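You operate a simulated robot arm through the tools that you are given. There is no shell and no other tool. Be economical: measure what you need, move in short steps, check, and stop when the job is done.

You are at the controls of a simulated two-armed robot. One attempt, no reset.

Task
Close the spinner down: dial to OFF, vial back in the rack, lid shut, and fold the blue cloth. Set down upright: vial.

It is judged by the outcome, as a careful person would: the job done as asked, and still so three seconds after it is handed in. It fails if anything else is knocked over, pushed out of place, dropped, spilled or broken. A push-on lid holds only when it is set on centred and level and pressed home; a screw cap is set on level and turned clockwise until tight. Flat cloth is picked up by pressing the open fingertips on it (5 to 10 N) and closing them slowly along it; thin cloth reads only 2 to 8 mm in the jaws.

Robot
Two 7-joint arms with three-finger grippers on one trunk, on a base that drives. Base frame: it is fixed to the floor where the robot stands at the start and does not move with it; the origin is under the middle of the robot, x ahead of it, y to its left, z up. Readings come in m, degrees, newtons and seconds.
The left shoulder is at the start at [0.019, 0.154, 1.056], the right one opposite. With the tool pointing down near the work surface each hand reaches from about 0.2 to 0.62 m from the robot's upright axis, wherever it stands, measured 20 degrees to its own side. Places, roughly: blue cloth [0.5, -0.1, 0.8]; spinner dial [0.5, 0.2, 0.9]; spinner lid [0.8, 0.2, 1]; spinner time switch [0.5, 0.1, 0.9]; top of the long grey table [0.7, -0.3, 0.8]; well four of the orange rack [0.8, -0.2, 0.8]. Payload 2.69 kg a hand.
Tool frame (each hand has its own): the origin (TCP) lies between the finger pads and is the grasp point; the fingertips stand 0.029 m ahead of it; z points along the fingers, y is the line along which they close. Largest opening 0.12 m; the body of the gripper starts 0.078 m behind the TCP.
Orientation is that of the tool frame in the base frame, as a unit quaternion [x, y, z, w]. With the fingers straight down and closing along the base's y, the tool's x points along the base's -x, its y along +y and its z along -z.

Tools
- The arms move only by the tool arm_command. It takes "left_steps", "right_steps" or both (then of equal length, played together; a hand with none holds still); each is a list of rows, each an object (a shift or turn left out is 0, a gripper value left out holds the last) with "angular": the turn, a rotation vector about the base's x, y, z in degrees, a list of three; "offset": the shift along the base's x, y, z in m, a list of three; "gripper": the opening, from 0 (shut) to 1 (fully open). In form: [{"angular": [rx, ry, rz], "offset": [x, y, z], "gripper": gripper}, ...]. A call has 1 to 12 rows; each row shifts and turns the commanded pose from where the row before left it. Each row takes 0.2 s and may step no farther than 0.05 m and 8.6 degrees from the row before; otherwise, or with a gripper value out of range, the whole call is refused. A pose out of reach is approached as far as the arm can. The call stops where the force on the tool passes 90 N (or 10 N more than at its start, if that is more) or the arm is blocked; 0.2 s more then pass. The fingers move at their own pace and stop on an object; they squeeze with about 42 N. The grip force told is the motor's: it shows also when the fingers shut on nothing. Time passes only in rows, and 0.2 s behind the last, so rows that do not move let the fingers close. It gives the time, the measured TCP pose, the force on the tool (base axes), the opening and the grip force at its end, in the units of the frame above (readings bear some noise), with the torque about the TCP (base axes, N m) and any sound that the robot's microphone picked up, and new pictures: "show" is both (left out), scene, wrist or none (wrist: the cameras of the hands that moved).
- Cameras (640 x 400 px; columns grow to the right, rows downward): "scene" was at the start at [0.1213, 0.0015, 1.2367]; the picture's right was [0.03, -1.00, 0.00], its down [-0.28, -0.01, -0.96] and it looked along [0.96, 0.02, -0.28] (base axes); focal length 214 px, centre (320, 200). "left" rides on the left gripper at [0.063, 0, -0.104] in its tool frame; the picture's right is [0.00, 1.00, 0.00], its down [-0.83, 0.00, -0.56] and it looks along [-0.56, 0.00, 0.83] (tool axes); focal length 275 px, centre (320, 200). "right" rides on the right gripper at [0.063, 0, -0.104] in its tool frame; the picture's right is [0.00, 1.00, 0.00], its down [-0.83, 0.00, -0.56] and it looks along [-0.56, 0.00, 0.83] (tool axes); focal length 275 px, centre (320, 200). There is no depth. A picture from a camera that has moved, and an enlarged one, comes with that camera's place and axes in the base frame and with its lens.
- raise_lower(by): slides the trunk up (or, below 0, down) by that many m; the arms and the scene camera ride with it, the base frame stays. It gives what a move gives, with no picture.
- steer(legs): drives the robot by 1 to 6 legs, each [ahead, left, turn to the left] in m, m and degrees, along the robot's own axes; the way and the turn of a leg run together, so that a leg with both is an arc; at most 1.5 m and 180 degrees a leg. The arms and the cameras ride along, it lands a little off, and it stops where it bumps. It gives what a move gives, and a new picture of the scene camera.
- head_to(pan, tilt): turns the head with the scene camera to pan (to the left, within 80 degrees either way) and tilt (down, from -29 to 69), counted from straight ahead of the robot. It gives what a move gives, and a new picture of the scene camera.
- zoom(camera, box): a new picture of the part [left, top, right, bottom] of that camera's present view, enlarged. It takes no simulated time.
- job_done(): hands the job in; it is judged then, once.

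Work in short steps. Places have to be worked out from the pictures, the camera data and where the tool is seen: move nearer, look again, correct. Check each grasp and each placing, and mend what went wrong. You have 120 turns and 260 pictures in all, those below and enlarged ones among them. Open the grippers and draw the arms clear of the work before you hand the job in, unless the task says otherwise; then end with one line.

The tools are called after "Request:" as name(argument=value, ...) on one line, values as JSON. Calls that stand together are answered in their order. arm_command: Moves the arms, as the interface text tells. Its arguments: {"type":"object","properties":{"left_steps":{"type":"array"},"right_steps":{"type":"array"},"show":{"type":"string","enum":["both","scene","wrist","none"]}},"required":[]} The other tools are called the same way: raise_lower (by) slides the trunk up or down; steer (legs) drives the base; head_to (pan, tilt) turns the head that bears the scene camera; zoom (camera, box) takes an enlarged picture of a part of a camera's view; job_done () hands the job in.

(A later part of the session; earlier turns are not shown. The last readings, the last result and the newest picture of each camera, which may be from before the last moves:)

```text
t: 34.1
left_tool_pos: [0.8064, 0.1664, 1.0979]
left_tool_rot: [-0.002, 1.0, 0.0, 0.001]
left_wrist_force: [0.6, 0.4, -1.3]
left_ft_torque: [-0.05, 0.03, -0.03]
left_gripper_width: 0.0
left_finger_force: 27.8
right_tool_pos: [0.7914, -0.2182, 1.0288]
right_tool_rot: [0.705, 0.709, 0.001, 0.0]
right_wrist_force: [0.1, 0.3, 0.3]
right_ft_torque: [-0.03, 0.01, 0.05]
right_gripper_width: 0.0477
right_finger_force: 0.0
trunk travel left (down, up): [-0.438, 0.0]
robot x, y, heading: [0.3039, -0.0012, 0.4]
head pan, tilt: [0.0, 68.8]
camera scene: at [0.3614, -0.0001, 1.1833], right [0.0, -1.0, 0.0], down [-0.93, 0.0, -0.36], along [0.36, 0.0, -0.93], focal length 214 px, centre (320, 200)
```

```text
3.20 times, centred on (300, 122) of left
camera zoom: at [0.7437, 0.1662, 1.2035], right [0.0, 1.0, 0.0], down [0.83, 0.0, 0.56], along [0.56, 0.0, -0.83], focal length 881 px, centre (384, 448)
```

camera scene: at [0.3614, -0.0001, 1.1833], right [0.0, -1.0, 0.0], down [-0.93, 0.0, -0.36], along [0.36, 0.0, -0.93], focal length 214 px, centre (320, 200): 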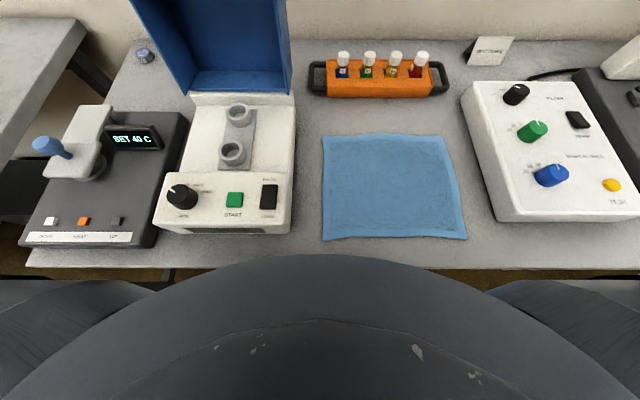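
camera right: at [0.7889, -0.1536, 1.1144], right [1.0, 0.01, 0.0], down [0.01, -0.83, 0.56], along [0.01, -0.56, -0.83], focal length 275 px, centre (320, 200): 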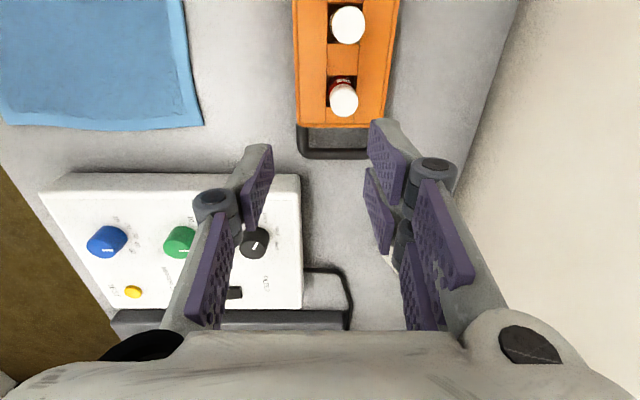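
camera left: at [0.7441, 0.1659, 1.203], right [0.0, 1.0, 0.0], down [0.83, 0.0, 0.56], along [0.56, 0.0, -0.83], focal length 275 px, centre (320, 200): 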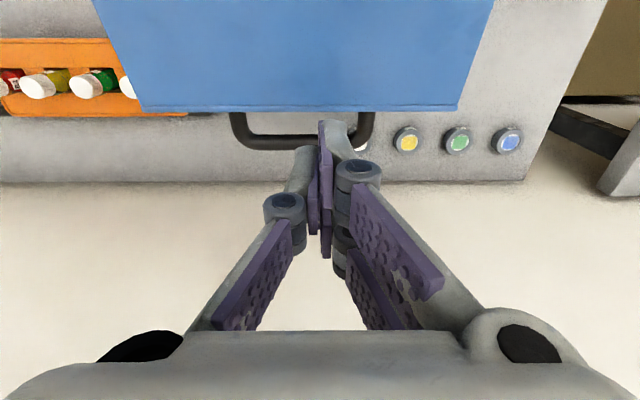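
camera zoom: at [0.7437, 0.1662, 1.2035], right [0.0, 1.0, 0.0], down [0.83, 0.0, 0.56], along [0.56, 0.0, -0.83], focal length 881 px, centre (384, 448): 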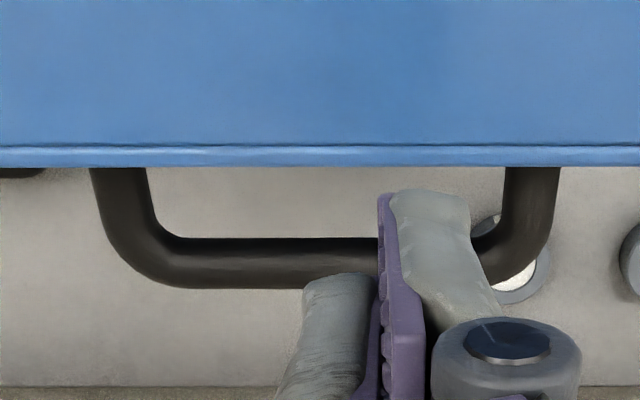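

The chest is above the table with room to spare. I drive 0.04 m ahead, which also carries the left fingers behind the lid, still above it.

Request:
steer(legs=[[0.045, 0, 0]])

Request:
head_to(pan=15, tilt=45)

Request:
zoom(camera="left", box=[0, 0, 640, 400])

```text
t: 35.0
left_tool_pos: [0.8518, 0.1665, 1.0983]
left_tool_rot: [-0.002, 1.0, 0.0, 0.001]
left_wrist_force: [0.7, 0.3, 0.0]
left_ft_torque: [-0.01, 0.01, -0.03]
left_gripper_width: 0.0
left_finger_force: 28.4
right_tool_pos: [0.8375, -0.2172, 1.0294]
right_tool_rot: [0.705, 0.709, 0.0, 0.0]
right_wrist_force: [1.1, -0.6, -0.1]
right_ft_torque: [0.0, 0.01, -0.02]
right_gripper_width: 0.048
right_finger_force: 0.1
trunk travel left (down, up): [-0.438, 0.0]
robot x, y, heading: [0.3458, -0.0006, 0.1]
head pan, tilt: [0.0, 68.8]
camera scene: at [0.407, 0.0001, 1.1833], right [0.0, -1.0, 0.0], down [-0.93, 0.0, -0.36], along [0.36, 0.0, -0.93], focal length 214 px, centre (320, 200)
```

scene: 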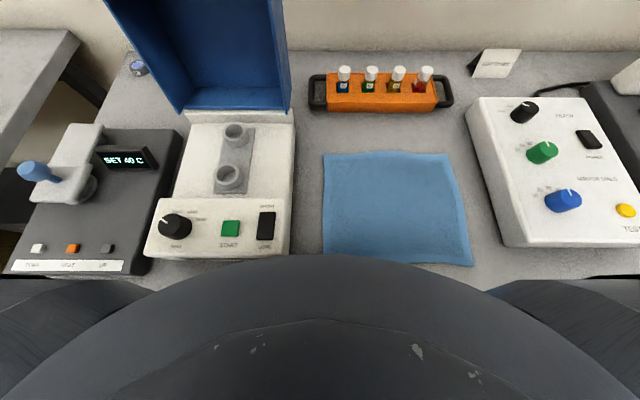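

```text
t: 35.9
left_tool_pos: [0.8527, 0.1661, 1.098]
left_tool_rot: [-0.002, 1.0, 0.0, 0.001]
left_wrist_force: [0.5, 0.1, 0.5]
left_ft_torque: [0.0, 0.01, 0.02]
left_gripper_width: 0.0
left_finger_force: 28.6
right_tool_pos: [0.8363, -0.2178, 1.029]
right_tool_rot: [0.705, 0.709, 0.0, 0.002]
right_wrist_force: [-0.5, -0.1, -0.6]
right_ft_torque: [0.02, 0.0, -0.05]
right_gripper_width: 0.048
right_finger_force: 0.0
trunk travel left (down, up): [-0.438, 0.0]
robot x, y, heading: [0.3494, 0.0011, 0.1]
head pan, tilt: [15.0, 45.0]
camera scene: at [0.4288, 0.0212, 1.212], right [0.26, -0.96, 0.0], down [-0.68, -0.19, -0.71], along [0.68, 0.19, -0.71], focal length 214 px, centre (320, 200)
```

scene: 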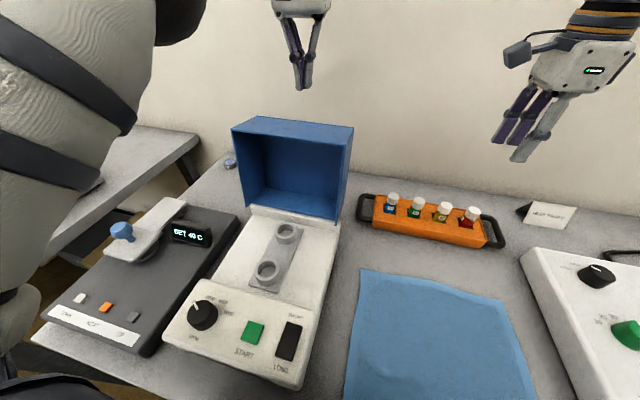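

```text
1.00 times, centred on (320, 200) of left (not enlarged: the box is as wide or as high as the picture)
camera zoom: at [0.7885, 0.1667, 1.2034], right [0.0, 1.0, 0.0], down [0.83, 0.0, 0.56], along [0.56, 0.0, -0.83], focal length 275 px, centre (320, 200)
```

zoom: 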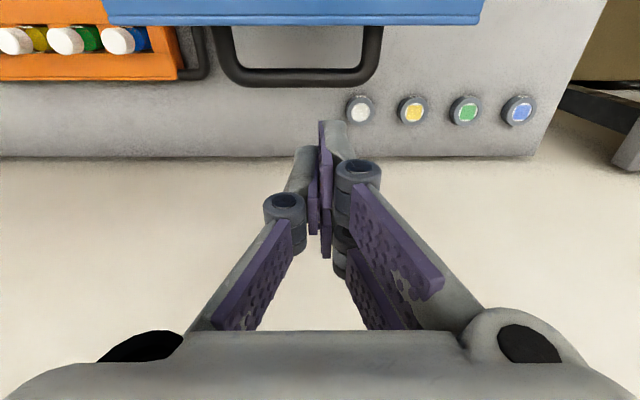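

The handle bar triangulates to about x 0.824, z 1.0, spanning y 0.11–0.20, with a gap of about 28 mm to the lid. I turn the left hand 90° to pinch this bar from above, opening slightly.

Request:
arm_command(left_steps=[{"angular": [0, 0, 8.5], "gripper": 0.3}, {"angular": [0, 0, 8.5]}, {"angular": [0, 0, 8.5]}, {"angular": [0, 0, 8.5]}, {"angular": [0, 0, 8.5]}, {"angular": [0, 0, 8.5]}, {"angular": [0, 0, 8.5]}, {"angular": [0, 0, 8.5]}, {"angular": [0, 0, 8.5]}, {"angular": [0, 0, 8.5]}, {"angular": [0, 0, 5]}, {"offset": [-0.027, -0.01, 0]}])

Request:
zoom(camera="left", box=[220, 60, 420, 220])

```text
t: 38.5
left_tool_pos: [0.8226, 0.1564, 1.0991]
left_tool_rot: [0.709, -0.705, 0.0, -0.002]
left_wrist_force: [0.8, -0.5, 0.1]
left_ft_torque: [0.03, -0.06, 0.01]
left_gripper_width: 0.0359
left_finger_force: 0.0
right_tool_pos: [0.8349, -0.2184, 1.0317]
right_tool_rot: [0.705, 0.709, 0.001, 0.001]
right_wrist_force: [-0.6, 0.7, 1.5]
right_ft_torque: [0.04, -0.05, -0.03]
right_gripper_width: 0.0481
right_finger_force: 0.1
trunk travel left (down, up): [-0.438, 0.0]
robot x, y, heading: [0.3511, 0.0016, 0.4]
head pan, tilt: [15.0, 45.0]
camera scene: at [0.4268, 0.0208, 1.2125], right [0.26, -0.96, 0.0], down [-0.68, -0.19, -0.71], along [0.68, 0.19, -0.71], focal length 214 px, centre (320, 200)
camera left: at [0.8219, 0.0942, 1.205], right [-1.0, 0.0, 0.0], down [0.0, 0.83, 0.56], along [0.0, 0.56, -0.83], focal length 275 px, centre (320, 200)
```

scene: 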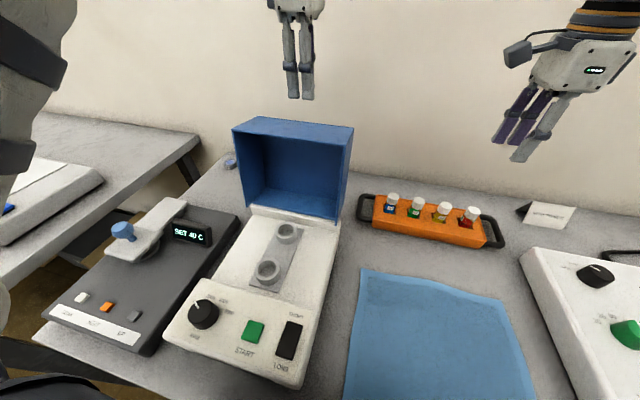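
left: 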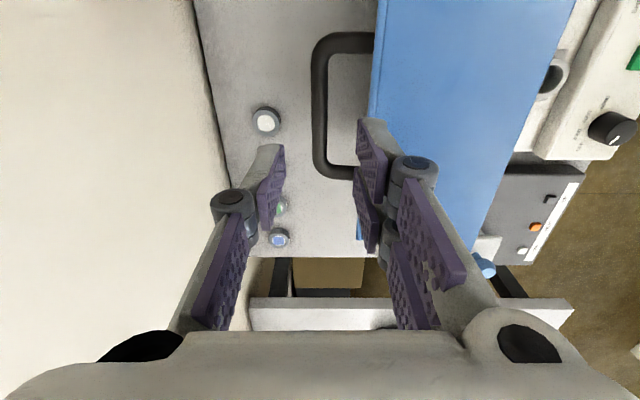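

```text
2.50 times, centred on (320, 140) of left
camera zoom: at [0.8219, 0.0942, 1.205], right [-1.0, 0.0, 0.0], down [0.0, 0.83, 0.56], along [0.0, 0.56, -0.83], focal length 688 px, centre (320, 350)
```

zoom: 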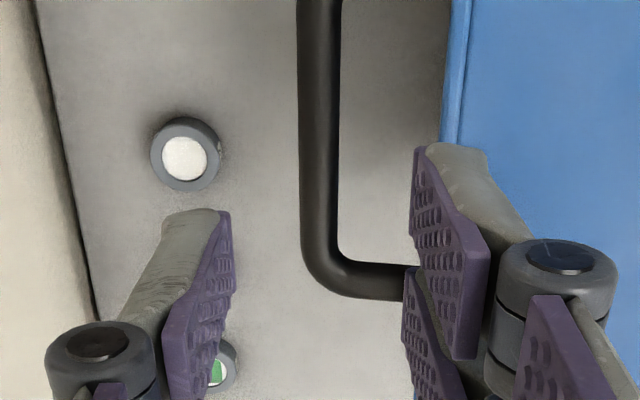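

The bar centre is at x 0.822, y 0.155, z about 1.0, already under the fingers. I narrow the opening to 30 mm and descend to z 1.02.

Request:
arm_command(left_steps=[{"gripper": 0.25}, {"offset": [0, 0, -0.03]}, {"offset": [0, 0, -0.025]}, {"offset": [0, 0, -0.012]}, {"offset": [0, 0, -0.012]}])

Request:
zoom(camera="left", box=[220, 60, 420, 220])

Request:
zoom(camera="scene", box=[220, 20, 380, 140])

```text
t: 39.7
left_tool_pos: [0.8251, 0.1578, 1.0205]
left_tool_rot: [0.709, -0.706, 0.0, 0.0]
left_wrist_force: [1.9, -0.5, 1.2]
left_ft_torque: [0.02, 0.06, 0.01]
left_gripper_width: 0.0293
left_finger_force: 0.1
right_tool_pos: [0.836, -0.2197, 1.0293]
right_tool_rot: [0.705, 0.709, -0.001, 0.0]
right_wrist_force: [0.1, 0.1, -0.5]
right_ft_torque: [0.01, 0.01, -0.01]
right_gripper_width: 0.0482
right_finger_force: 0.0
trunk travel left (down, up): [-0.438, 0.0]
robot x, y, heading: [0.3468, 0.0022, 0.2]
head pan, tilt: [15.0, 45.0]
camera scene: at [0.4291, 0.0212, 1.2121], right [0.26, -0.96, 0.0], down [-0.68, -0.19, -0.71], along [0.68, 0.19, -0.71], focal length 214 px, centre (320, 200)
camera left: at [0.8252, 0.0949, 1.125], right [-1.0, 0.0, 0.0], down [0.0, 0.83, 0.56], along [0.0, 0.56, -0.83], focal length 275 px, centre (320, 200)
```

scene: 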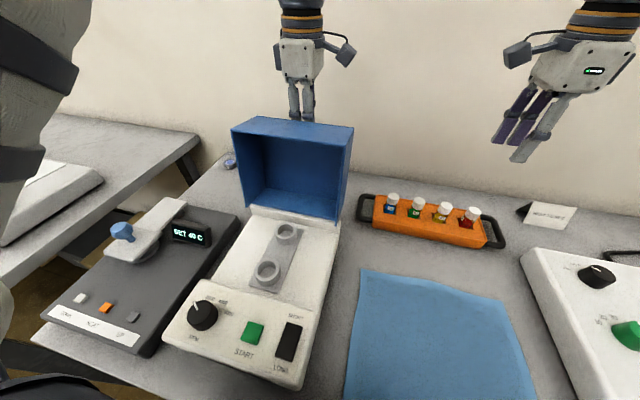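
left: 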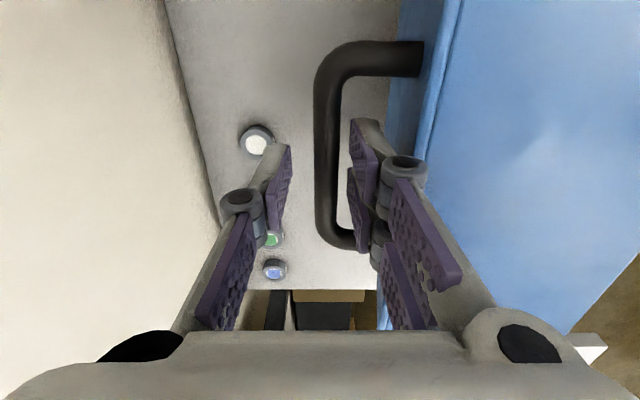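

```text
2.50 times, centred on (320, 140) of left
camera zoom: at [0.8252, 0.0949, 1.125], right [-1.0, 0.0, 0.0], down [0.0, 0.83, 0.56], along [0.0, 0.56, -0.83], focal length 688 px, centre (320, 350)
```

zoom: 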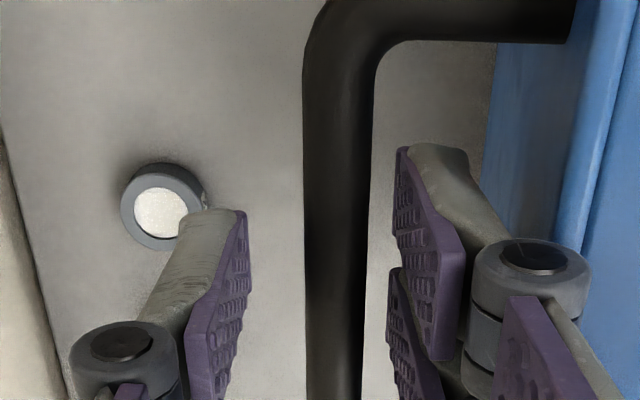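

```text
3.33 times, centred on (300, 80) of scene
camera zoom: at [0.4291, 0.0212, 1.2121], right [0.26, -0.96, 0.0], down [-0.68, -0.19, -0.71], along [0.68, 0.19, -0.71], focal length 715 px, centre (387, 600)
```

zoom: 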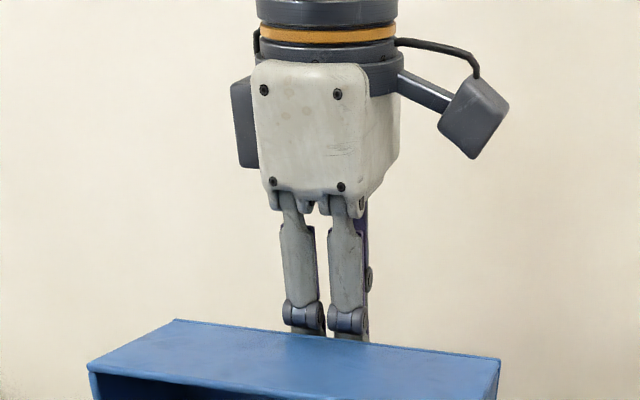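

The bar lies between the fingers. I go 5 mm lower, shift 3 mm towards me and close.

Request:
arm_command(left_steps=[{"offset": [-0.003, -0.002, -0.005]}, {"gripper": 0.05}, {"gripper": 0.05}], show="wrist")

```text
t: 40.5
left_tool_pos: [0.8199, 0.1553, 1.0138]
left_tool_rot: [-0.707, 0.707, 0.001, -0.001]
left_wrist_force: [-0.9, 0.6, -1.4]
left_ft_torque: [0.12, -0.04, -0.98]
left_gripper_width: 0.011
left_finger_force: 37.9
right_tool_pos: [0.837, -0.2177, 1.0301]
right_tool_rot: [0.705, 0.709, -0.001, 0.001]
right_wrist_force: [0.1, 0.4, 0.3]
right_ft_torque: [-0.02, -0.02, 0.0]
right_gripper_width: 0.0482
right_finger_force: 0.0
trunk travel left (down, up): [-0.438, 0.0]
robot x, y, heading: [0.3489, 0.0036, 0.5]
head pan, tilt: [15.0, 45.0]
camera left: at [0.8218, 0.0925, 1.1197], right [-1.0, 0.0, 0.0], down [0.0, 0.83, 0.56], along [0.0, 0.56, -0.83], focal length 275 px, centre (320, 200)
```

left: 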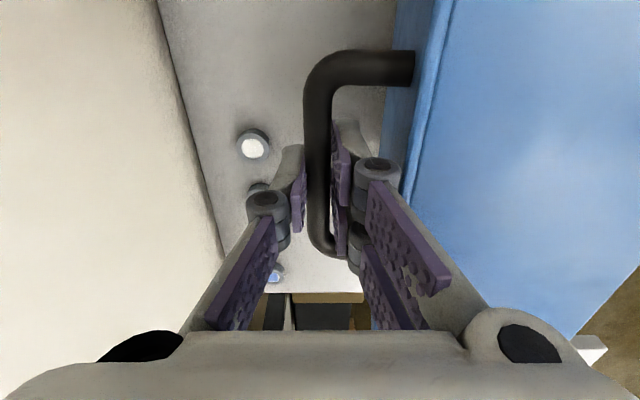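

The bar is gripped (11 mm). I begin the arc about the hinge at (0.69, 0.88), watching forces.

Request:
arm_command(left_steps=[{"offset": [-0.0066, 0, 0.0066]}, {"offset": [-0.0067, 0, 0.0064]}, {"offset": [-0.0072, 0, 0.0058]}, {"offset": [-0.0073, 0, 0.0057]}], show="scene")

```text
t: 41.5
left_tool_pos: [0.794, 0.1558, 1.0366]
left_tool_rot: [0.709, -0.705, -0.002, 0.002]
left_wrist_force: [-3.1, 3.9, -7.4]
left_ft_torque: [0.39, -0.17, -0.96]
left_gripper_width: 0.011
left_finger_force: 38.0
right_tool_pos: [0.8363, -0.2166, 1.0283]
right_tool_rot: [0.705, 0.709, -0.001, 0.001]
right_wrist_force: [-0.6, 0.1, -0.3]
right_ft_torque: [0.01, -0.01, -0.01]
right_gripper_width: 0.0478
right_finger_force: 0.0
trunk travel left (down, up): [-0.438, 0.0]
robot x, y, heading: [0.3505, 0.0013, 0.0]
head pan, tilt: [15.0, 45.0]
camera scene: at [0.4313, 0.0239, 1.2169], right [0.28, -0.96, 0.0], down [-0.64, -0.19, -0.75], along [0.72, 0.21, -0.66], focal length 214 px, centre (320, 200)
```

scene: 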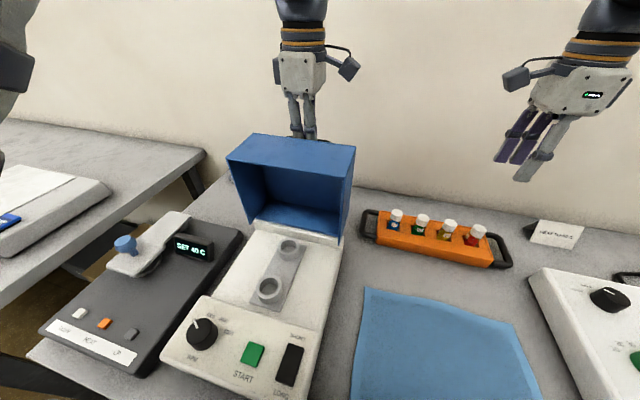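

The lid follows with little force. I continue the arc.

Request:
arm_command(left_steps=[{"offset": [-0.0078, 0, 0.005]}, {"offset": [-0.0079, 0, 0.0049]}, {"offset": [-0.0083, 0, 0.0042]}, {"offset": [-0.0083, 0, 0.004]}, {"offset": [-0.0087, 0, 0.0033]}, {"offset": [-0.0087, 0, 0.0031]}], show="scene")

```text
t: 42.9
left_tool_pos: [0.7436, 0.1555, 1.0571]
left_tool_rot: [0.709, -0.705, -0.006, 0.006]
left_wrist_force: [-3.1, -2.7, -14.2]
left_ft_torque: [0.82, -0.02, -0.97]
left_gripper_width: 0.0112
left_finger_force: 38.5
right_tool_pos: [0.8378, -0.2165, 1.0281]
right_tool_rot: [0.705, 0.709, -0.002, 0.0]
right_wrist_force: [0.2, 0.6, 0.4]
right_ft_torque: [-0.01, -0.03, 0.03]
right_gripper_width: 0.048
right_finger_force: 0.0
trunk travel left (down, up): [-0.438, 0.0]
robot x, y, heading: [0.3491, -0.0025, -0.1]
head pan, tilt: [15.0, 45.0]
camera scene: at [0.4373, 0.034, 1.2476], right [0.37, -0.93, 0.0], down [-0.34, -0.14, -0.93], along [0.86, 0.34, -0.37], focal length 214 px, centre (320, 200)
```

scene: 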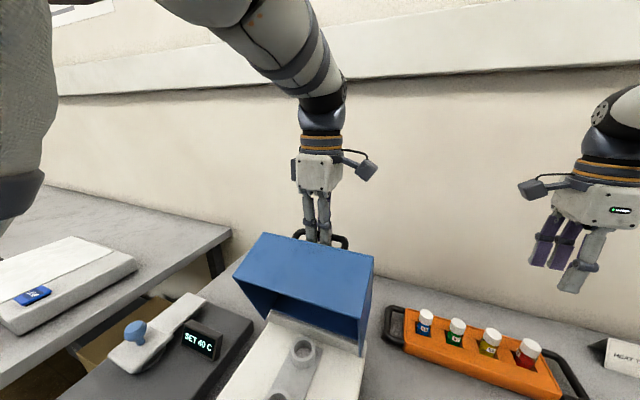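

Mild downward pull suggests a slightly smaller radius, so I flatten the arc. I also turn the head aside to keep it away from the left arm.

Request:
head_to(pan=-10, tilt=30)

Request:
arm_command(left_steps=[{"offset": [-0.009, 0, 0.001]}, {"offset": [-0.009, 0, 0.001]}, {"offset": [-0.0092, 0, 0.0]}, {"offset": [-0.0092, 0, 0.0]}], show="scene")

```text
t: 43.8
left_tool_pos: [0.7436, 0.1561, 1.0575]
left_tool_rot: [0.71, -0.705, -0.004, 0.006]
left_wrist_force: [-5.5, -1.2, -23.9]
left_ft_torque: [-0.66, 0.11, -0.95]
left_gripper_width: 0.011
left_finger_force: 38.6
right_tool_pos: [0.8368, -0.2168, 1.0283]
right_tool_rot: [0.706, 0.709, 0.0, 0.001]
right_wrist_force: [0.2, -0.3, -1.1]
right_ft_torque: [-0.04, 0.01, 0.01]
right_gripper_width: 0.0479
right_finger_force: 0.1
trunk travel left (down, up): [-0.438, 0.0]
robot x, y, heading: [0.3499, 0.0007, 0.3]
head pan, tilt: [-10.0, 30.0]
camera scene: at [0.4376, 0.0343, 1.248], right [0.37, -0.93, 0.0], down [-0.34, -0.13, -0.93], along [0.87, 0.34, -0.37], focal length 214 px, centre (320, 200)
```

scene: 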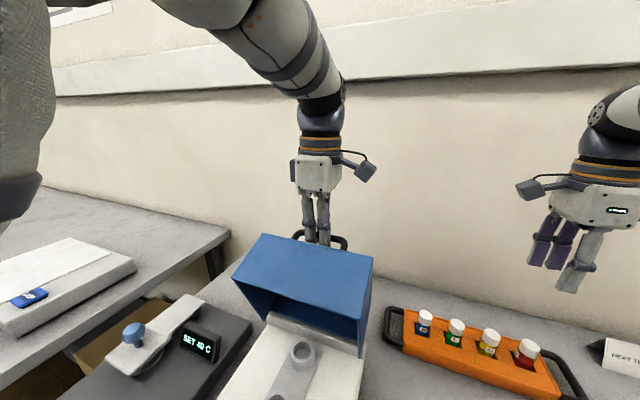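

```text
t: 44.8
left_tool_pos: [0.7195, 0.1566, 1.0613]
left_tool_rot: [0.712, -0.702, 0.005, 0.015]
left_wrist_force: [3.5, -19.1, 33.8]
left_ft_torque: [-0.51, -0.03, -1.29]
left_gripper_width: 0.0112
left_finger_force: 38.4
left hand out of reach, approached as far as the arm can: row 3, 4
right_tool_pos: [0.8349, -0.221, 1.0298]
right_tool_rot: [0.705, 0.709, 0.002, 0.001]
right_wrist_force: [0.1, -0.3, 0.0]
right_ft_torque: [-0.01, 0.01, 0.0]
right_gripper_width: 0.0478
right_finger_force: 0.1
trunk travel left (down, up): [-0.438, 0.0]
robot x, y, heading: [0.3432, 0.0036, 0.0]
head pan, tilt: [-10.0, 30.0]
camera scene: at [0.4376, 0.0194, 1.276], right [0.25, -0.97, 0.0], down [-0.08, -0.02, -1.0], along [0.96, 0.25, -0.08], focal length 214 px, centre (320, 200)
```

scene: 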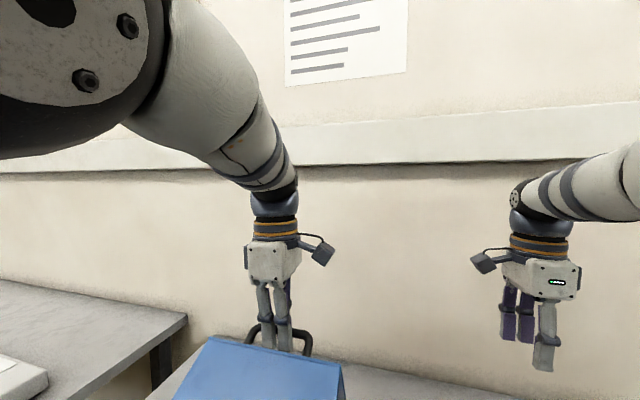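

The left arm is running into its own limits and pushing the head. I check the grip before continuing by backing the base instead.

Request:
zoom(camera="left", box=[160, 0, 560, 260])

Request:
zoom(camera="right", box=[0, 0, 640, 400])

```text
1.54 times, centred on (360, 130) of left
camera zoom: at [0.7219, 0.097, 1.1682], right [-1.0, -0.01, 0.01], down [0.0, 0.85, 0.53], along [-0.02, 0.53, -0.85], focal length 424 px, centre (258, 308)
```

zoom: 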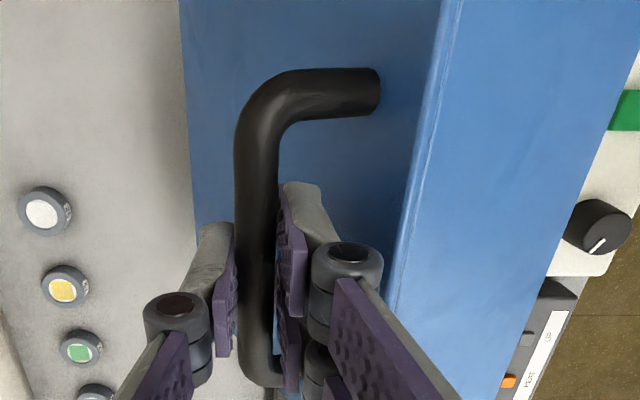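

```text
1.00 times, centred on (320, 200) of right (not enlarged: the box is as wide or as high as the picture)
camera zoom: at [0.8342, -0.158, 1.1343], right [1.0, 0.01, 0.0], down [0.01, -0.83, 0.55], along [0.01, -0.55, -0.83], focal length 275 px, centre (320, 200)
```

zoom: 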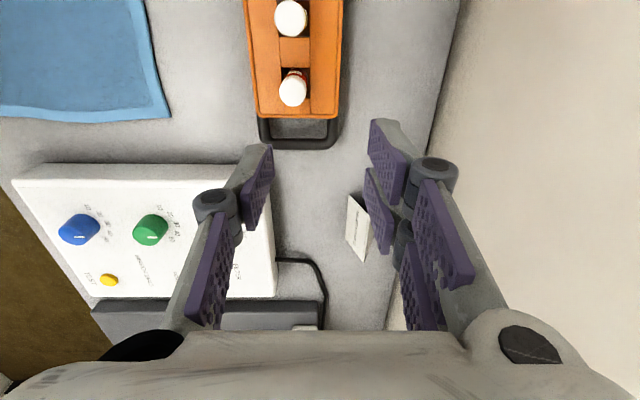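

The grip holds and the arc is nearly horizontal here, so driving back 0.05 m carries the lid onward.

Request:
steer(legs=[[-0.04, 0, 0]])

Request:
zoom(camera="left", box=[160, 0, 560, 260])

```text
t: 45.7
left_tool_pos: [0.6807, 0.1593, 1.0548]
left_tool_rot: [0.712, -0.702, -0.001, 0.017]
left_wrist_force: [-0.7, -7.0, -1.8]
left_ft_torque: [-0.63, -0.1, -1.03]
left_gripper_width: 0.0107
left_finger_force: 38.1
right_tool_pos: [0.7971, -0.2201, 1.0282]
right_tool_rot: [0.705, 0.709, -0.001, -0.001]
right_wrist_force: [-0.8, 0.0, 0.2]
right_ft_torque: [0.0, -0.07, -0.04]
right_gripper_width: 0.048
right_finger_force: 0.0
trunk travel left (down, up): [-0.438, 0.0]
robot x, y, heading: [0.3099, 0.0018, 0.2]
head pan, tilt: [-10.0, 30.0]
camera scene: at [0.3997, 0.0211, 1.2757], right [0.24, -0.97, 0.0], down [-0.07, -0.02, -1.0], along [0.97, 0.24, -0.08], focal length 214 px, centre (320, 200)
```

scene: 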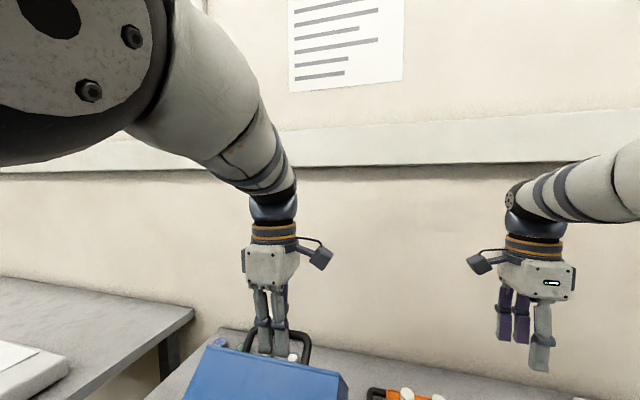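

```text
1.54 times, centred on (360, 130) of left
camera zoom: at [0.6832, 0.0981, 1.1626], right [-1.0, -0.01, 0.03], down [0.01, 0.84, 0.54], along [-0.03, 0.54, -0.84], focal length 424 px, centre (258, 308)
```

zoom: 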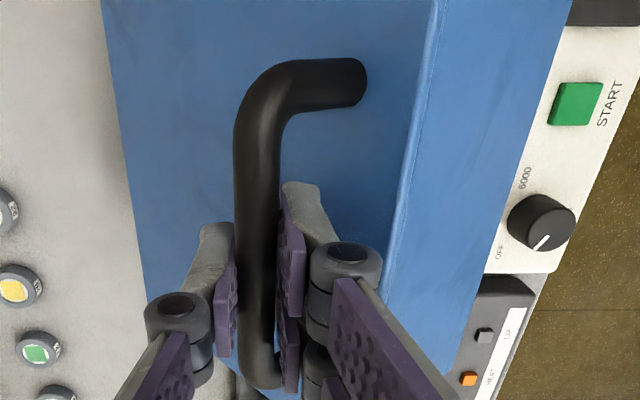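

Works well with low forces. I continue with the same approach: back 0.03 m, then lower slightly.

Request:
steer(legs=[[-0.03, 0, 0]])

Request:
arm_command(left_steps=[{"offset": [0, 0, -0.004]}, {"offset": [0, 0, -0.003]}], show="none")

```text
t: 46.5
left_tool_pos: [0.653, 0.1585, 1.0523]
left_tool_rot: [0.711, -0.703, -0.005, 0.021]
left_wrist_force: [7.7, -5.6, -25.8]
left_ft_torque: [0.27, -0.04, -0.94]
left_gripper_width: 0.0109
left_finger_force: 38.3
right_tool_pos: [0.7691, -0.2182, 1.0278]
right_tool_rot: [0.705, 0.709, -0.002, 0.0]
right_wrist_force: [0.6, -0.3, -0.4]
right_ft_torque: [0.01, -0.02, 0.0]
right_gripper_width: 0.0481
right_finger_force: 0.0
trunk travel left (down, up): [-0.438, 0.0]
robot x, y, heading: [0.2773, -0.0024, 0.3]
head pan, tilt: [-10.0, 30.0]
camera scene: at [0.3726, 0.0207, 1.2748], right [0.23, -0.97, 0.0], down [-0.09, -0.02, -1.0], along [0.97, 0.23, -0.09], focal length 214 px, centre (320, 200)
```

scene: 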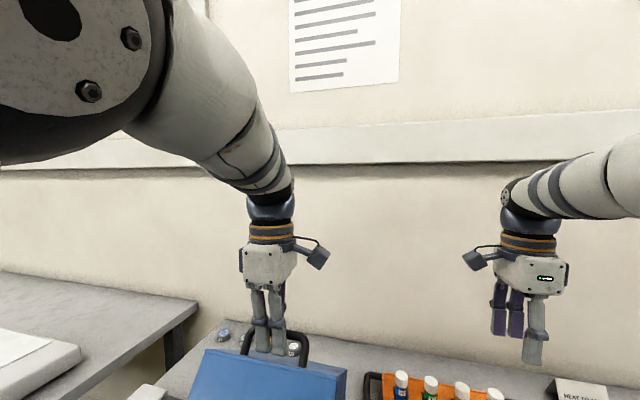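

```text
t: 47.1
left_tool_pos: [0.6473, 0.1592, 1.0498]
left_tool_rot: [0.711, -0.703, -0.002, 0.017]
left_wrist_force: [-11.0, -0.2, 33.2]
left_ft_torque: [0.34, 0.1, -1.19]
left_gripper_width: 0.0112
left_finger_force: 37.8
right_tool_pos: [0.7641, -0.2191, 1.0336]
right_tool_rot: [0.705, 0.709, 0.003, 0.004]
right_wrist_force: [0.4, -0.3, 0.5]
right_ft_torque: [-0.01, 0.01, 0.0]
right_gripper_width: 0.048
right_finger_force: 0.1
trunk travel left (down, up): [-0.438, 0.0]
robot x, y, heading: [0.2788, 0.0003, 0.1]
head pan, tilt: [-10.0, 30.0]
```

The arc here runs roughly around (0.692, 0.86) with radius 0.195 at the TCP. I back off another 0.03 m, then lower, and test whether the arm can move toward the robot.

Request:
steer(legs=[[-0.03, 0, 0]])

Request:
arm_command(left_steps=[{"offset": [-0.003, 0, -0.004]}, {"offset": [-0.004, 0, -0.004]}], show="wrist")

```text
t: 48.0
left_tool_pos: [0.6224, 0.1578, 1.0397]
left_tool_rot: [0.711, -0.703, -0.008, 0.026]
left_wrist_force: [12.0, -1.8, -23.7]
left_ft_torque: [0.22, -0.11, -0.83]
left_gripper_width: 0.0104
left_finger_force: 37.7
right_tool_pos: [0.7397, -0.2183, 1.026]
right_tool_rot: [0.705, 0.709, -0.002, -0.001]
right_wrist_force: [0.1, -0.2, 0.6]
right_ft_torque: [0.02, -0.01, 0.03]
right_gripper_width: 0.0481
right_finger_force: 0.1
trunk travel left (down, up): [-0.438, 0.0]
robot x, y, heading: [0.2524, -0.0011, 0.5]
head pan, tilt: [-10.0, 30.0]
camera scene: at [0.3445, 0.0184, 1.2721], right [0.2, -0.98, 0.0], down [-0.11, -0.02, -0.99], along [0.97, 0.2, -0.11], focal length 214 px, centre (320, 200)
```

scene: 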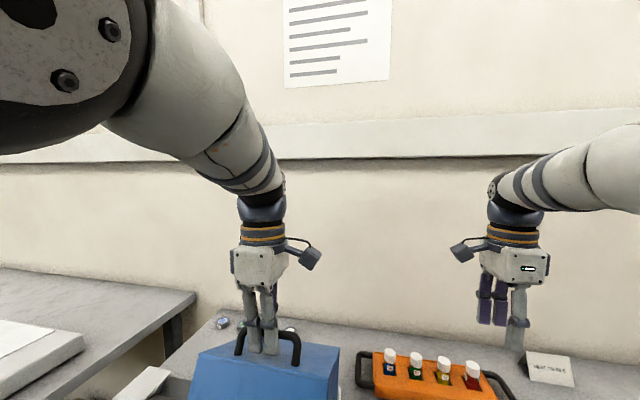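

```text
t: 48.6
left_tool_pos: [0.6118, 0.1583, 1.0332]
left_tool_rot: [0.711, -0.703, -0.007, 0.026]
left_wrist_force: [-7.7, 0.2, 11.6]
left_ft_torque: [0.6, -0.07, -1.06]
left_gripper_width: 0.011
left_finger_force: 38.0
right_tool_pos: [0.7347, -0.2186, 1.0303]
right_tool_rot: [0.705, 0.709, 0.001, 0.001]
right_wrist_force: [-0.5, 0.0, 0.1]
right_ft_torque: [0.01, 0.01, 0.04]
right_gripper_width: 0.0481
right_finger_force: 0.0
trunk travel left (down, up): [-0.438, 0.0]
robot x, y, heading: [0.2491, 0.0022, 0.3]
head pan, tilt: [-10.0, 30.0]
camera left: at [0.6167, 0.0989, 1.1399], right [-1.0, -0.01, 0.05], down [0.02, 0.85, 0.53], along [-0.04, 0.53, -0.85], focal length 275 px, centre (320, 200)
```

left: 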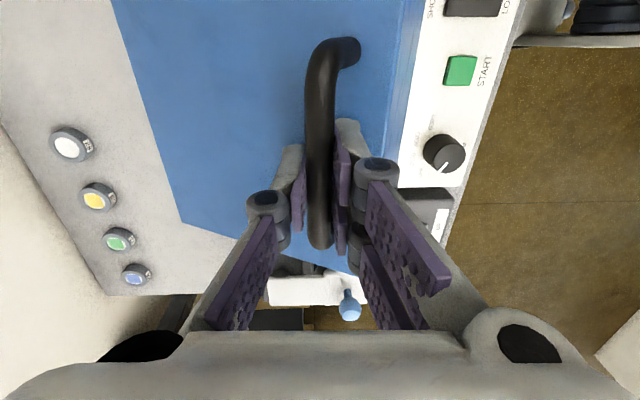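

The arm can move freely again. I continue the descent along the arc.

Request:
arm_command(left_steps=[{"offset": [-0.0057, 0, -0.0033]}, {"offset": [-0.0057, 0, -0.0033]}, {"offset": [-0.0057, 0, -0.0034]}, {"offset": [-0.0057, 0, -0.0034]}, {"offset": [-0.0054, 0, -0.0038]}, {"offset": [-0.0054, 0, -0.0038]}], show="scene")

```text
t: 50.0
left_tool_pos: [0.5861, 0.1609, 1.0057]
left_tool_rot: [0.713, -0.699, -0.004, 0.041]
left_wrist_force: [-40.0, -9.8, 42.4]
left_ft_torque: [-0.79, 0.01, -1.16]
left_gripper_width: 0.011
left_finger_force: 37.8
left hand out of reach, approached as far as the arm can: row 3, 4, 5, 6
right_tool_pos: [0.7304, -0.2193, 1.0327]
right_tool_rot: [0.705, 0.709, 0.003, 0.002]
right_wrist_force: [0.2, 0.0, 0.4]
right_ft_torque: [-0.03, -0.05, 0.03]
right_gripper_width: 0.0482
right_finger_force: 0.1
trunk travel left (down, up): [-0.438, 0.0]
robot x, y, heading: [0.2491, 0.0012, 0.3]
head pan, tilt: [-10.0, 30.0]
camera scene: at [0.3306, 0.0146, 1.2858], right [0.19, -0.98, 0.0], down [0.03, 0.01, -1.0], along [0.98, 0.19, 0.03], focal length 214 px, centre (320, 200)
```

scene: 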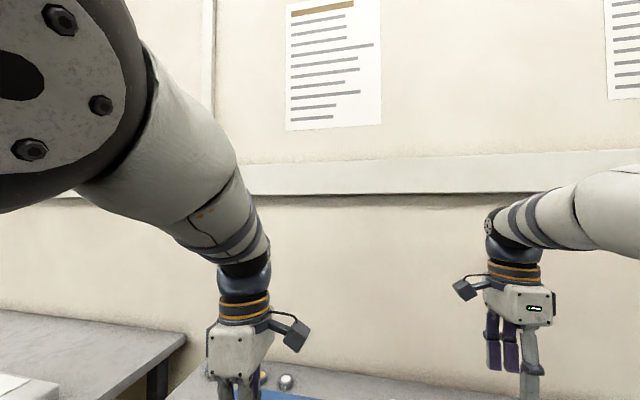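

The arm limit is reached again and the commanded point is inside the arc. Backing up 0.025 m should relieve it.

Request:
steer(legs=[[-0.025, 0, 0]])

```text
t: 50.8
left_tool_pos: [0.5758, 0.1603, 0.9969]
left_tool_rot: [0.713, -0.7, -0.009, 0.04]
left_wrist_force: [31.9, -15.7, -32.1]
left_ft_torque: [-0.33, 0.22, -0.69]
left_gripper_width: 0.0104
left_finger_force: 37.8
right_tool_pos: [0.7168, -0.2201, 1.0231]
right_tool_rot: [0.706, 0.708, -0.003, -0.002]
right_wrist_force: [0.4, 0.2, 0.1]
right_ft_torque: [0.01, 0.0, 0.01]
right_gripper_width: 0.0481
right_finger_force: 0.0
trunk travel left (down, up): [-0.438, 0.0]
robot x, y, heading: [0.2247, -0.0025, 0.4]
head pan, tilt: [-10.0, 30.0]
camera scene: at [0.322, 0.0144, 1.2828], right [0.18, -0.98, 0.0], down [0.0, 0.0, -1.0], along [0.98, 0.18, 0.01], focal length 214 px, centre (320, 200)
```

scene: 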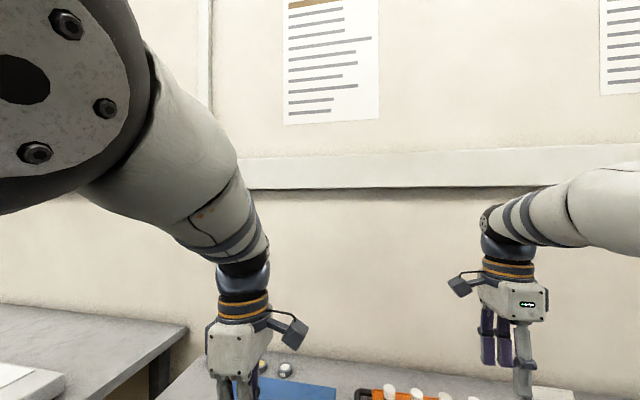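

Refitting the arc gives centre (0.707, 0.887) and radius 0.172, so about 10° remain. I lower the hand gently.

Request:
arm_command(left_steps=[{"offset": [0, 0, -0.004]}, {"offset": [0, 0, -0.004]}, {"offset": [0, 0, -0.004]}], show="wrist")

```text
t: 51.6
left_tool_pos: [0.5676, 0.161, 0.9894]
left_tool_rot: [0.712, -0.701, -0.006, 0.037]
left_wrist_force: [-8.0, -6.3, 6.8]
left_ft_torque: [0.33, -0.12, -0.97]
left_gripper_width: 0.0102
left_finger_force: 37.6
right_tool_pos: [0.7117, -0.2198, 1.0317]
right_tool_rot: [0.705, 0.709, 0.003, 0.003]
right_wrist_force: [0.2, 1.1, -1.1]
right_ft_torque: [-0.01, -0.03, -0.03]
right_gripper_width: 0.0482
right_finger_force: 0.0
trunk travel left (down, up): [-0.438, 0.0]
robot x, y, heading: [0.2264, 0.0024, 0.1]
head pan, tilt: [-10.0, 30.0]
camera left: at [0.5758, 0.1027, 1.0971], right [-1.0, -0.01, 0.06], down [0.02, 0.86, 0.52], along [-0.06, 0.52, -0.85], focal length 275 px, centre (320, 200)
```

left: 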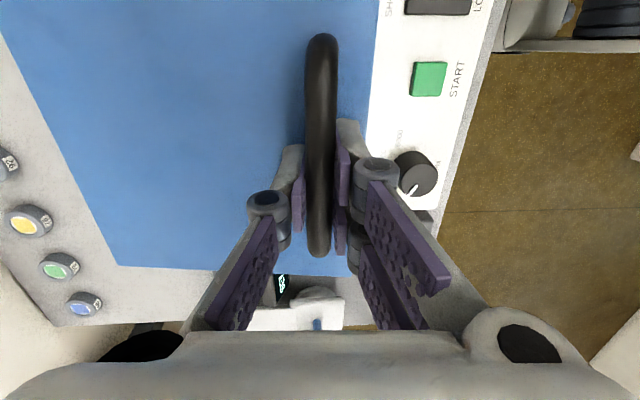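

Request:
arm_command(left_steps=[{"offset": [-0.002, 0, -0.004]}, {"offset": [-0.002, 0, -0.004]}, {"offset": [-0.002, 0, -0.004]}], show="wrist")

```text
t: 52.4
left_tool_pos: [0.5599, 0.1609, 0.977]
left_tool_rot: [0.713, -0.7, -0.007, 0.039]
left_wrist_force: [-24.7, -7.1, 17.4]
left_ft_torque: [0.08, -0.09, -0.97]
left_gripper_width: 0.0108
left_finger_force: 37.2
right_tool_pos: [0.7092, -0.2191, 1.0313]
right_tool_rot: [0.705, 0.709, 0.002, 0.002]
right_wrist_force: [0.1, -0.2, 0.1]
right_ft_torque: [0.0, 0.0, 0.04]
right_gripper_width: 0.0479
right_finger_force: 0.0
trunk travel left (down, up): [-0.438, 0.0]
robot x, y, heading: [0.2247, -0.001, 0.2]
head pan, tilt: [-10.0, 30.0]
camera left: at [0.5667, 0.1028, 1.0848], right [-1.0, -0.01, 0.07], down [0.02, 0.86, 0.52], along [-0.06, 0.52, -0.85], focal length 275 px, centre (320, 200)
```

left: 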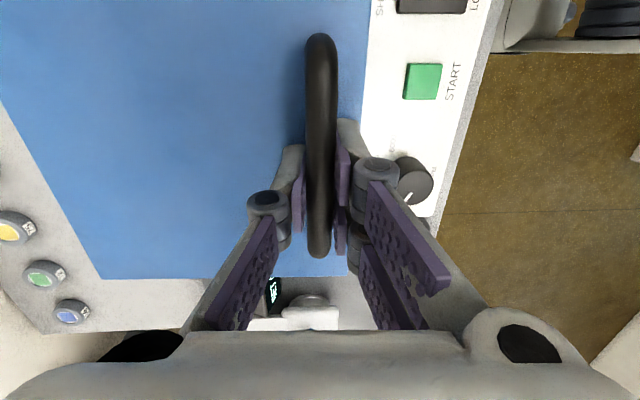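

Request:
arm_command(left_steps=[{"offset": [-0.003, 0, -0.003]}, {"offset": [-0.003, 0, -0.003]}, {"offset": [-0.002, 0, -0.004]}], show="wrist")

```text
t: 53.2
left_tool_pos: [0.5566, 0.1605, 0.9705]
left_tool_rot: [0.713, -0.7, -0.002, 0.033]
left_wrist_force: [-8.1, -0.9, 44.9]
left_ft_torque: [-0.3, -0.18, -1.19]
left_gripper_width: 0.0105
left_finger_force: 37.6
right_tool_pos: [0.7119, -0.2199, 1.0318]
right_tool_rot: [0.705, 0.709, 0.002, 0.002]
right_wrist_force: [0.0, -0.4, -0.2]
right_ft_torque: [-0.01, 0.0, -0.01]
right_gripper_width: 0.0478
right_finger_force: 0.0
trunk travel left (down, up): [-0.438, 0.0]
robot x, y, heading: [0.2292, 0.0005, 0.2]
head pan, tilt: [-10.0, 30.0]
camera left: at [0.5615, 0.1028, 1.0776], right [-1.0, -0.01, 0.05], down [0.02, 0.86, 0.52], along [-0.05, 0.52, -0.85], focal length 275 px, centre (320, 200)
```

left: 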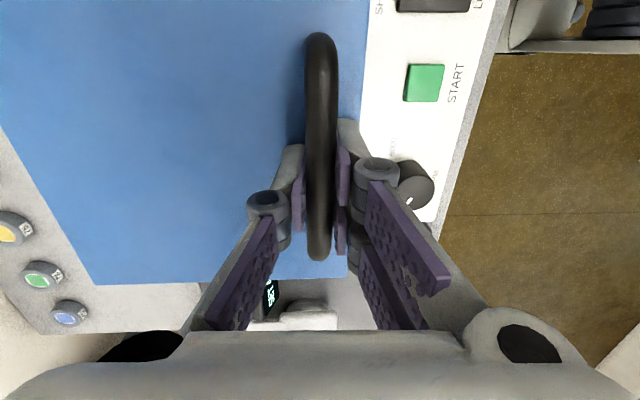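

The vertical force has risen to 45 N at the predicted closed height, so the lid seems shut. I relieve the force, open slightly and lift straight up.

Request:
arm_command(left_steps=[{"offset": [0, 0, 0.004]}, {"gripper": 0.25}, {"gripper": 0.3}, {"offset": [0, 0, 0.02]}, {"offset": [0, 0, 0.04]}, {"offset": [0, 0, 0.03]}, {"offset": [0.03, 0.02, 0.02]}], show="none")

Request:
head_to(pan=5, tilt=40)

Request:
zoom(camera="scene", box=[100, 150, 340, 390])

```text
t: 54.8
left_tool_pos: [0.609, 0.1849, 1.0763]
left_tool_rot: [0.712, -0.701, -0.007, 0.036]
left_wrist_force: [0.9, 1.0, 0.0]
left_ft_torque: [-0.05, 0.02, -0.01]
left_gripper_width: 0.0359
left_finger_force: 0.1
left hand out of reach, approached as far as the arm can: row 5, 6
right_tool_pos: [0.7132, -0.2181, 1.0308]
right_tool_rot: [0.705, 0.709, 0.001, 0.002]
right_wrist_force: [0.2, -1.0, -0.4]
right_ft_torque: [-0.04, 0.02, 0.0]
right_gripper_width: 0.0483
right_finger_force: 0.0
trunk travel left (down, up): [-0.438, 0.0]
robot x, y, heading: [0.2268, -0.0018, 0.2]
head pan, tilt: [-10.0, 30.0]
```

```text
t: 55.5
left_tool_pos: [0.6079, 0.1854, 1.0749]
left_tool_rot: [0.713, -0.701, -0.005, 0.038]
left_wrist_force: [1.4, 0.0, 0.1]
left_ft_torque: [0.03, 0.0, 0.0]
left_gripper_width: 0.036
left_finger_force: 0.0
right_tool_pos: [0.7125, -0.2188, 1.0282]
right_tool_rot: [0.707, 0.708, 0.0, 0.001]
right_wrist_force: [-0.2, 0.2, -0.7]
right_ft_torque: [-0.01, 0.0, 0.03]
right_gripper_width: 0.0481
right_finger_force: 0.0
trunk travel left (down, up): [-0.438, 0.0]
robot x, y, heading: [0.2228, 0.0017, 0.2]
head pan, tilt: [5.0, 40.0]
camera scene: at [0.3193, 0.012, 1.2546], right [0.14, -0.99, 0.0], down [-0.3, -0.04, -0.95], along [0.94, 0.13, -0.3], focal length 214 px, centre (320, 200)
```

scene: 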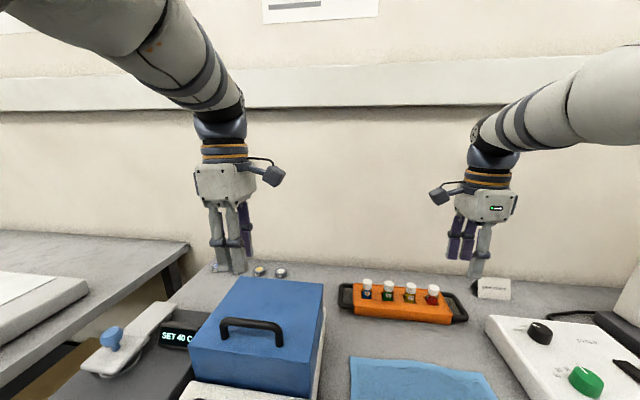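

```text
1.67 times, centred on (220, 270) of scene
camera zoom: at [0.3193, 0.012, 1.2546], right [0.14, -0.99, 0.0], down [-0.3, -0.04, -0.95], along [0.94, 0.13, -0.3], focal length 358 px, centre (487, 83)
```

zoom: 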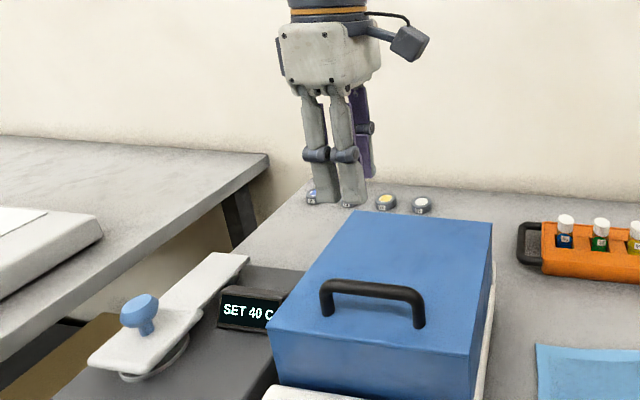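

The lid is fully shut. Now the cloth: I drive back and to the right so the cloth is centred, then bring both hands to their normal orientation and look.

Request:
steer(legs=[[-0.12, 0, 0], [0, -0.1, 0]])

Request:
arm_command(left_steps=[{"angular": [0, 0, -8.5], "offset": [0, 0, 0.01]}, {"angular": [0, 0, -8.5], "offset": [0, 0, 0.01]}, {"angular": [0, 0, -8.5], "offset": [0, 0, 0.01]}, {"angular": [0, 0, -8.5], "offset": [0, 0, 0.01]}, {"angular": [0, 0, -8.5]}, {"angular": [0, 0, -8.5]}, {"angular": [0, 0, -8.5]}, {"angular": [0, 0, -8.5]}, {"angular": [0, 0, -8.5]}, {"angular": [0, 0, -8.5]}, {"angular": [0, 0, -5]}], right_steps=[{"angular": [0, 0, 8.5], "offset": [0, 0, 0.01]}, {"angular": [0, 0, 8.5], "offset": [0, 0, 0.01]}, {"angular": [0, 0, 8.5], "offset": [0, 0, 0.01]}, {"angular": [0, 0, 8.5], "offset": [0, 0, 0.01]}, {"angular": [0, 0, 8.5]}, {"angular": [0, 0, 8.5]}, {"angular": [0, 0, 8.5]}, {"angular": [0, 0, 8.5]}, {"angular": [0, 0, 8.5]}, {"angular": [0, 0, 8.5]}, {"angular": [0, 0, 5]}], show="both")

```text
t: 57.8
left_tool_pos: [0.4892, 0.0872, 1.0741]
left_tool_rot: [0.712, -0.701, -0.007, 0.039]
left_wrist_force: [-0.4, -1.2, -0.7]
left_ft_torque: [-0.02, 0.02, 0.0]
left_gripper_width: 0.0358
left_finger_force: 0.1
right_tool_pos: [0.5936, -0.3185, 1.0291]
right_tool_rot: [0.706, 0.708, -0.001, 0.001]
right_wrist_force: [-0.6, -0.8, -0.1]
right_ft_torque: [0.03, 0.0, 0.0]
right_gripper_width: 0.0483
right_finger_force: 0.0
trunk travel left (down, up): [-0.438, 0.0]
robot x, y, heading: [0.1035, -0.097, 0.2]
head pan, tilt: [5.0, 40.0]
camera scene: at [0.2007, -0.087, 1.2537], right [0.14, -0.99, 0.0], down [-0.31, -0.04, -0.95], along [0.94, 0.13, -0.31], focal length 214 px, centre (320, 200)
```

scene: 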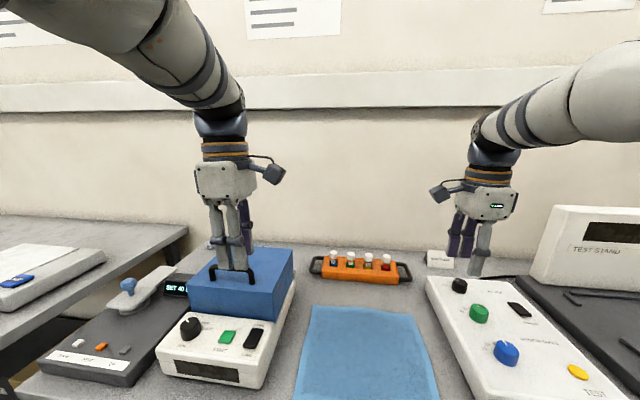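

```text
t: 60.2
left_tool_pos: [0.4902, 0.0869, 1.1138]
left_tool_rot: [-0.007, 0.999, 0.033, -0.023]
left_wrist_force: [-0.4, -1.6, 0.8]
left_ft_torque: [0.01, 0.01, -0.02]
left_gripper_width: 0.0358
left_finger_force: 0.1
right_tool_pos: [0.5946, -0.3166, 1.0692]
right_tool_rot: [-0.002, 1.0, 0.001, 0.001]
right_wrist_force: [0.8, 0.3, 0.1]
right_ft_torque: [-0.01, 0.02, 0.01]
right_gripper_width: 0.0479
right_finger_force: 0.0
trunk travel left (down, up): [-0.438, 0.0]
robot x, y, heading: [0.1064, -0.0989, 0.1]
head pan, tilt: [5.0, 40.0]
camera scene: at [0.1928, -0.0916, 1.2194], right [0.09, -1.0, 0.0], down [-0.64, -0.06, -0.77], along [0.76, 0.07, -0.64], focal length 214 px, centre (320, 200)
camera right: at [0.5306, -0.3186, 1.1736], right [-0.01, 1.0, 0.0], down [0.83, 0.01, 0.56], along [0.56, 0.01, -0.83], focal length 275 px, centre (320, 200)
camera left: at [0.4316, 0.0802, 1.2215], right [-0.01, 1.0, 0.06], down [0.86, -0.03, 0.52], along [0.52, 0.06, -0.85], focal length 275 px, centre (320, 200)
```

scene: 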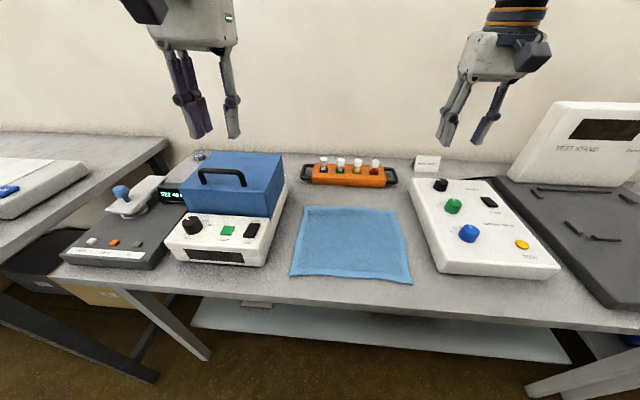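
right: 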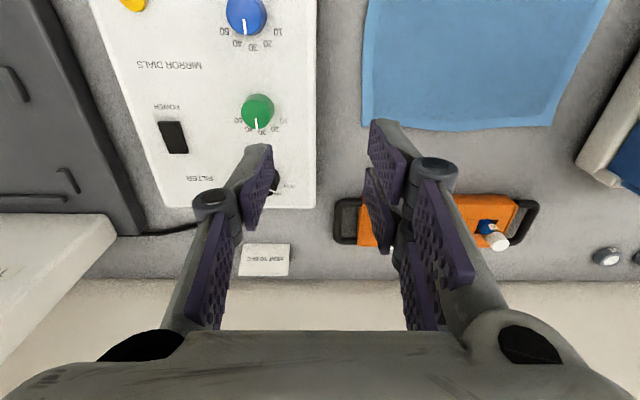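
left: 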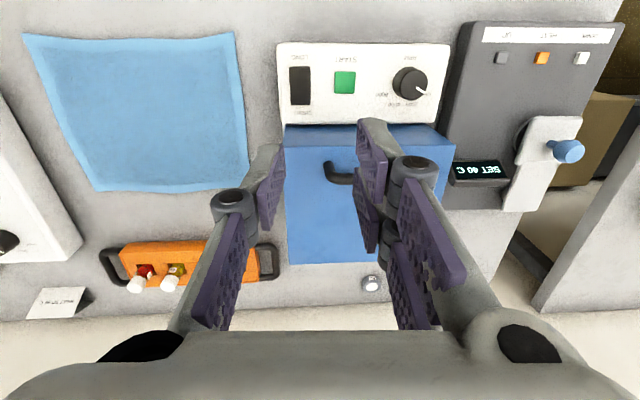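

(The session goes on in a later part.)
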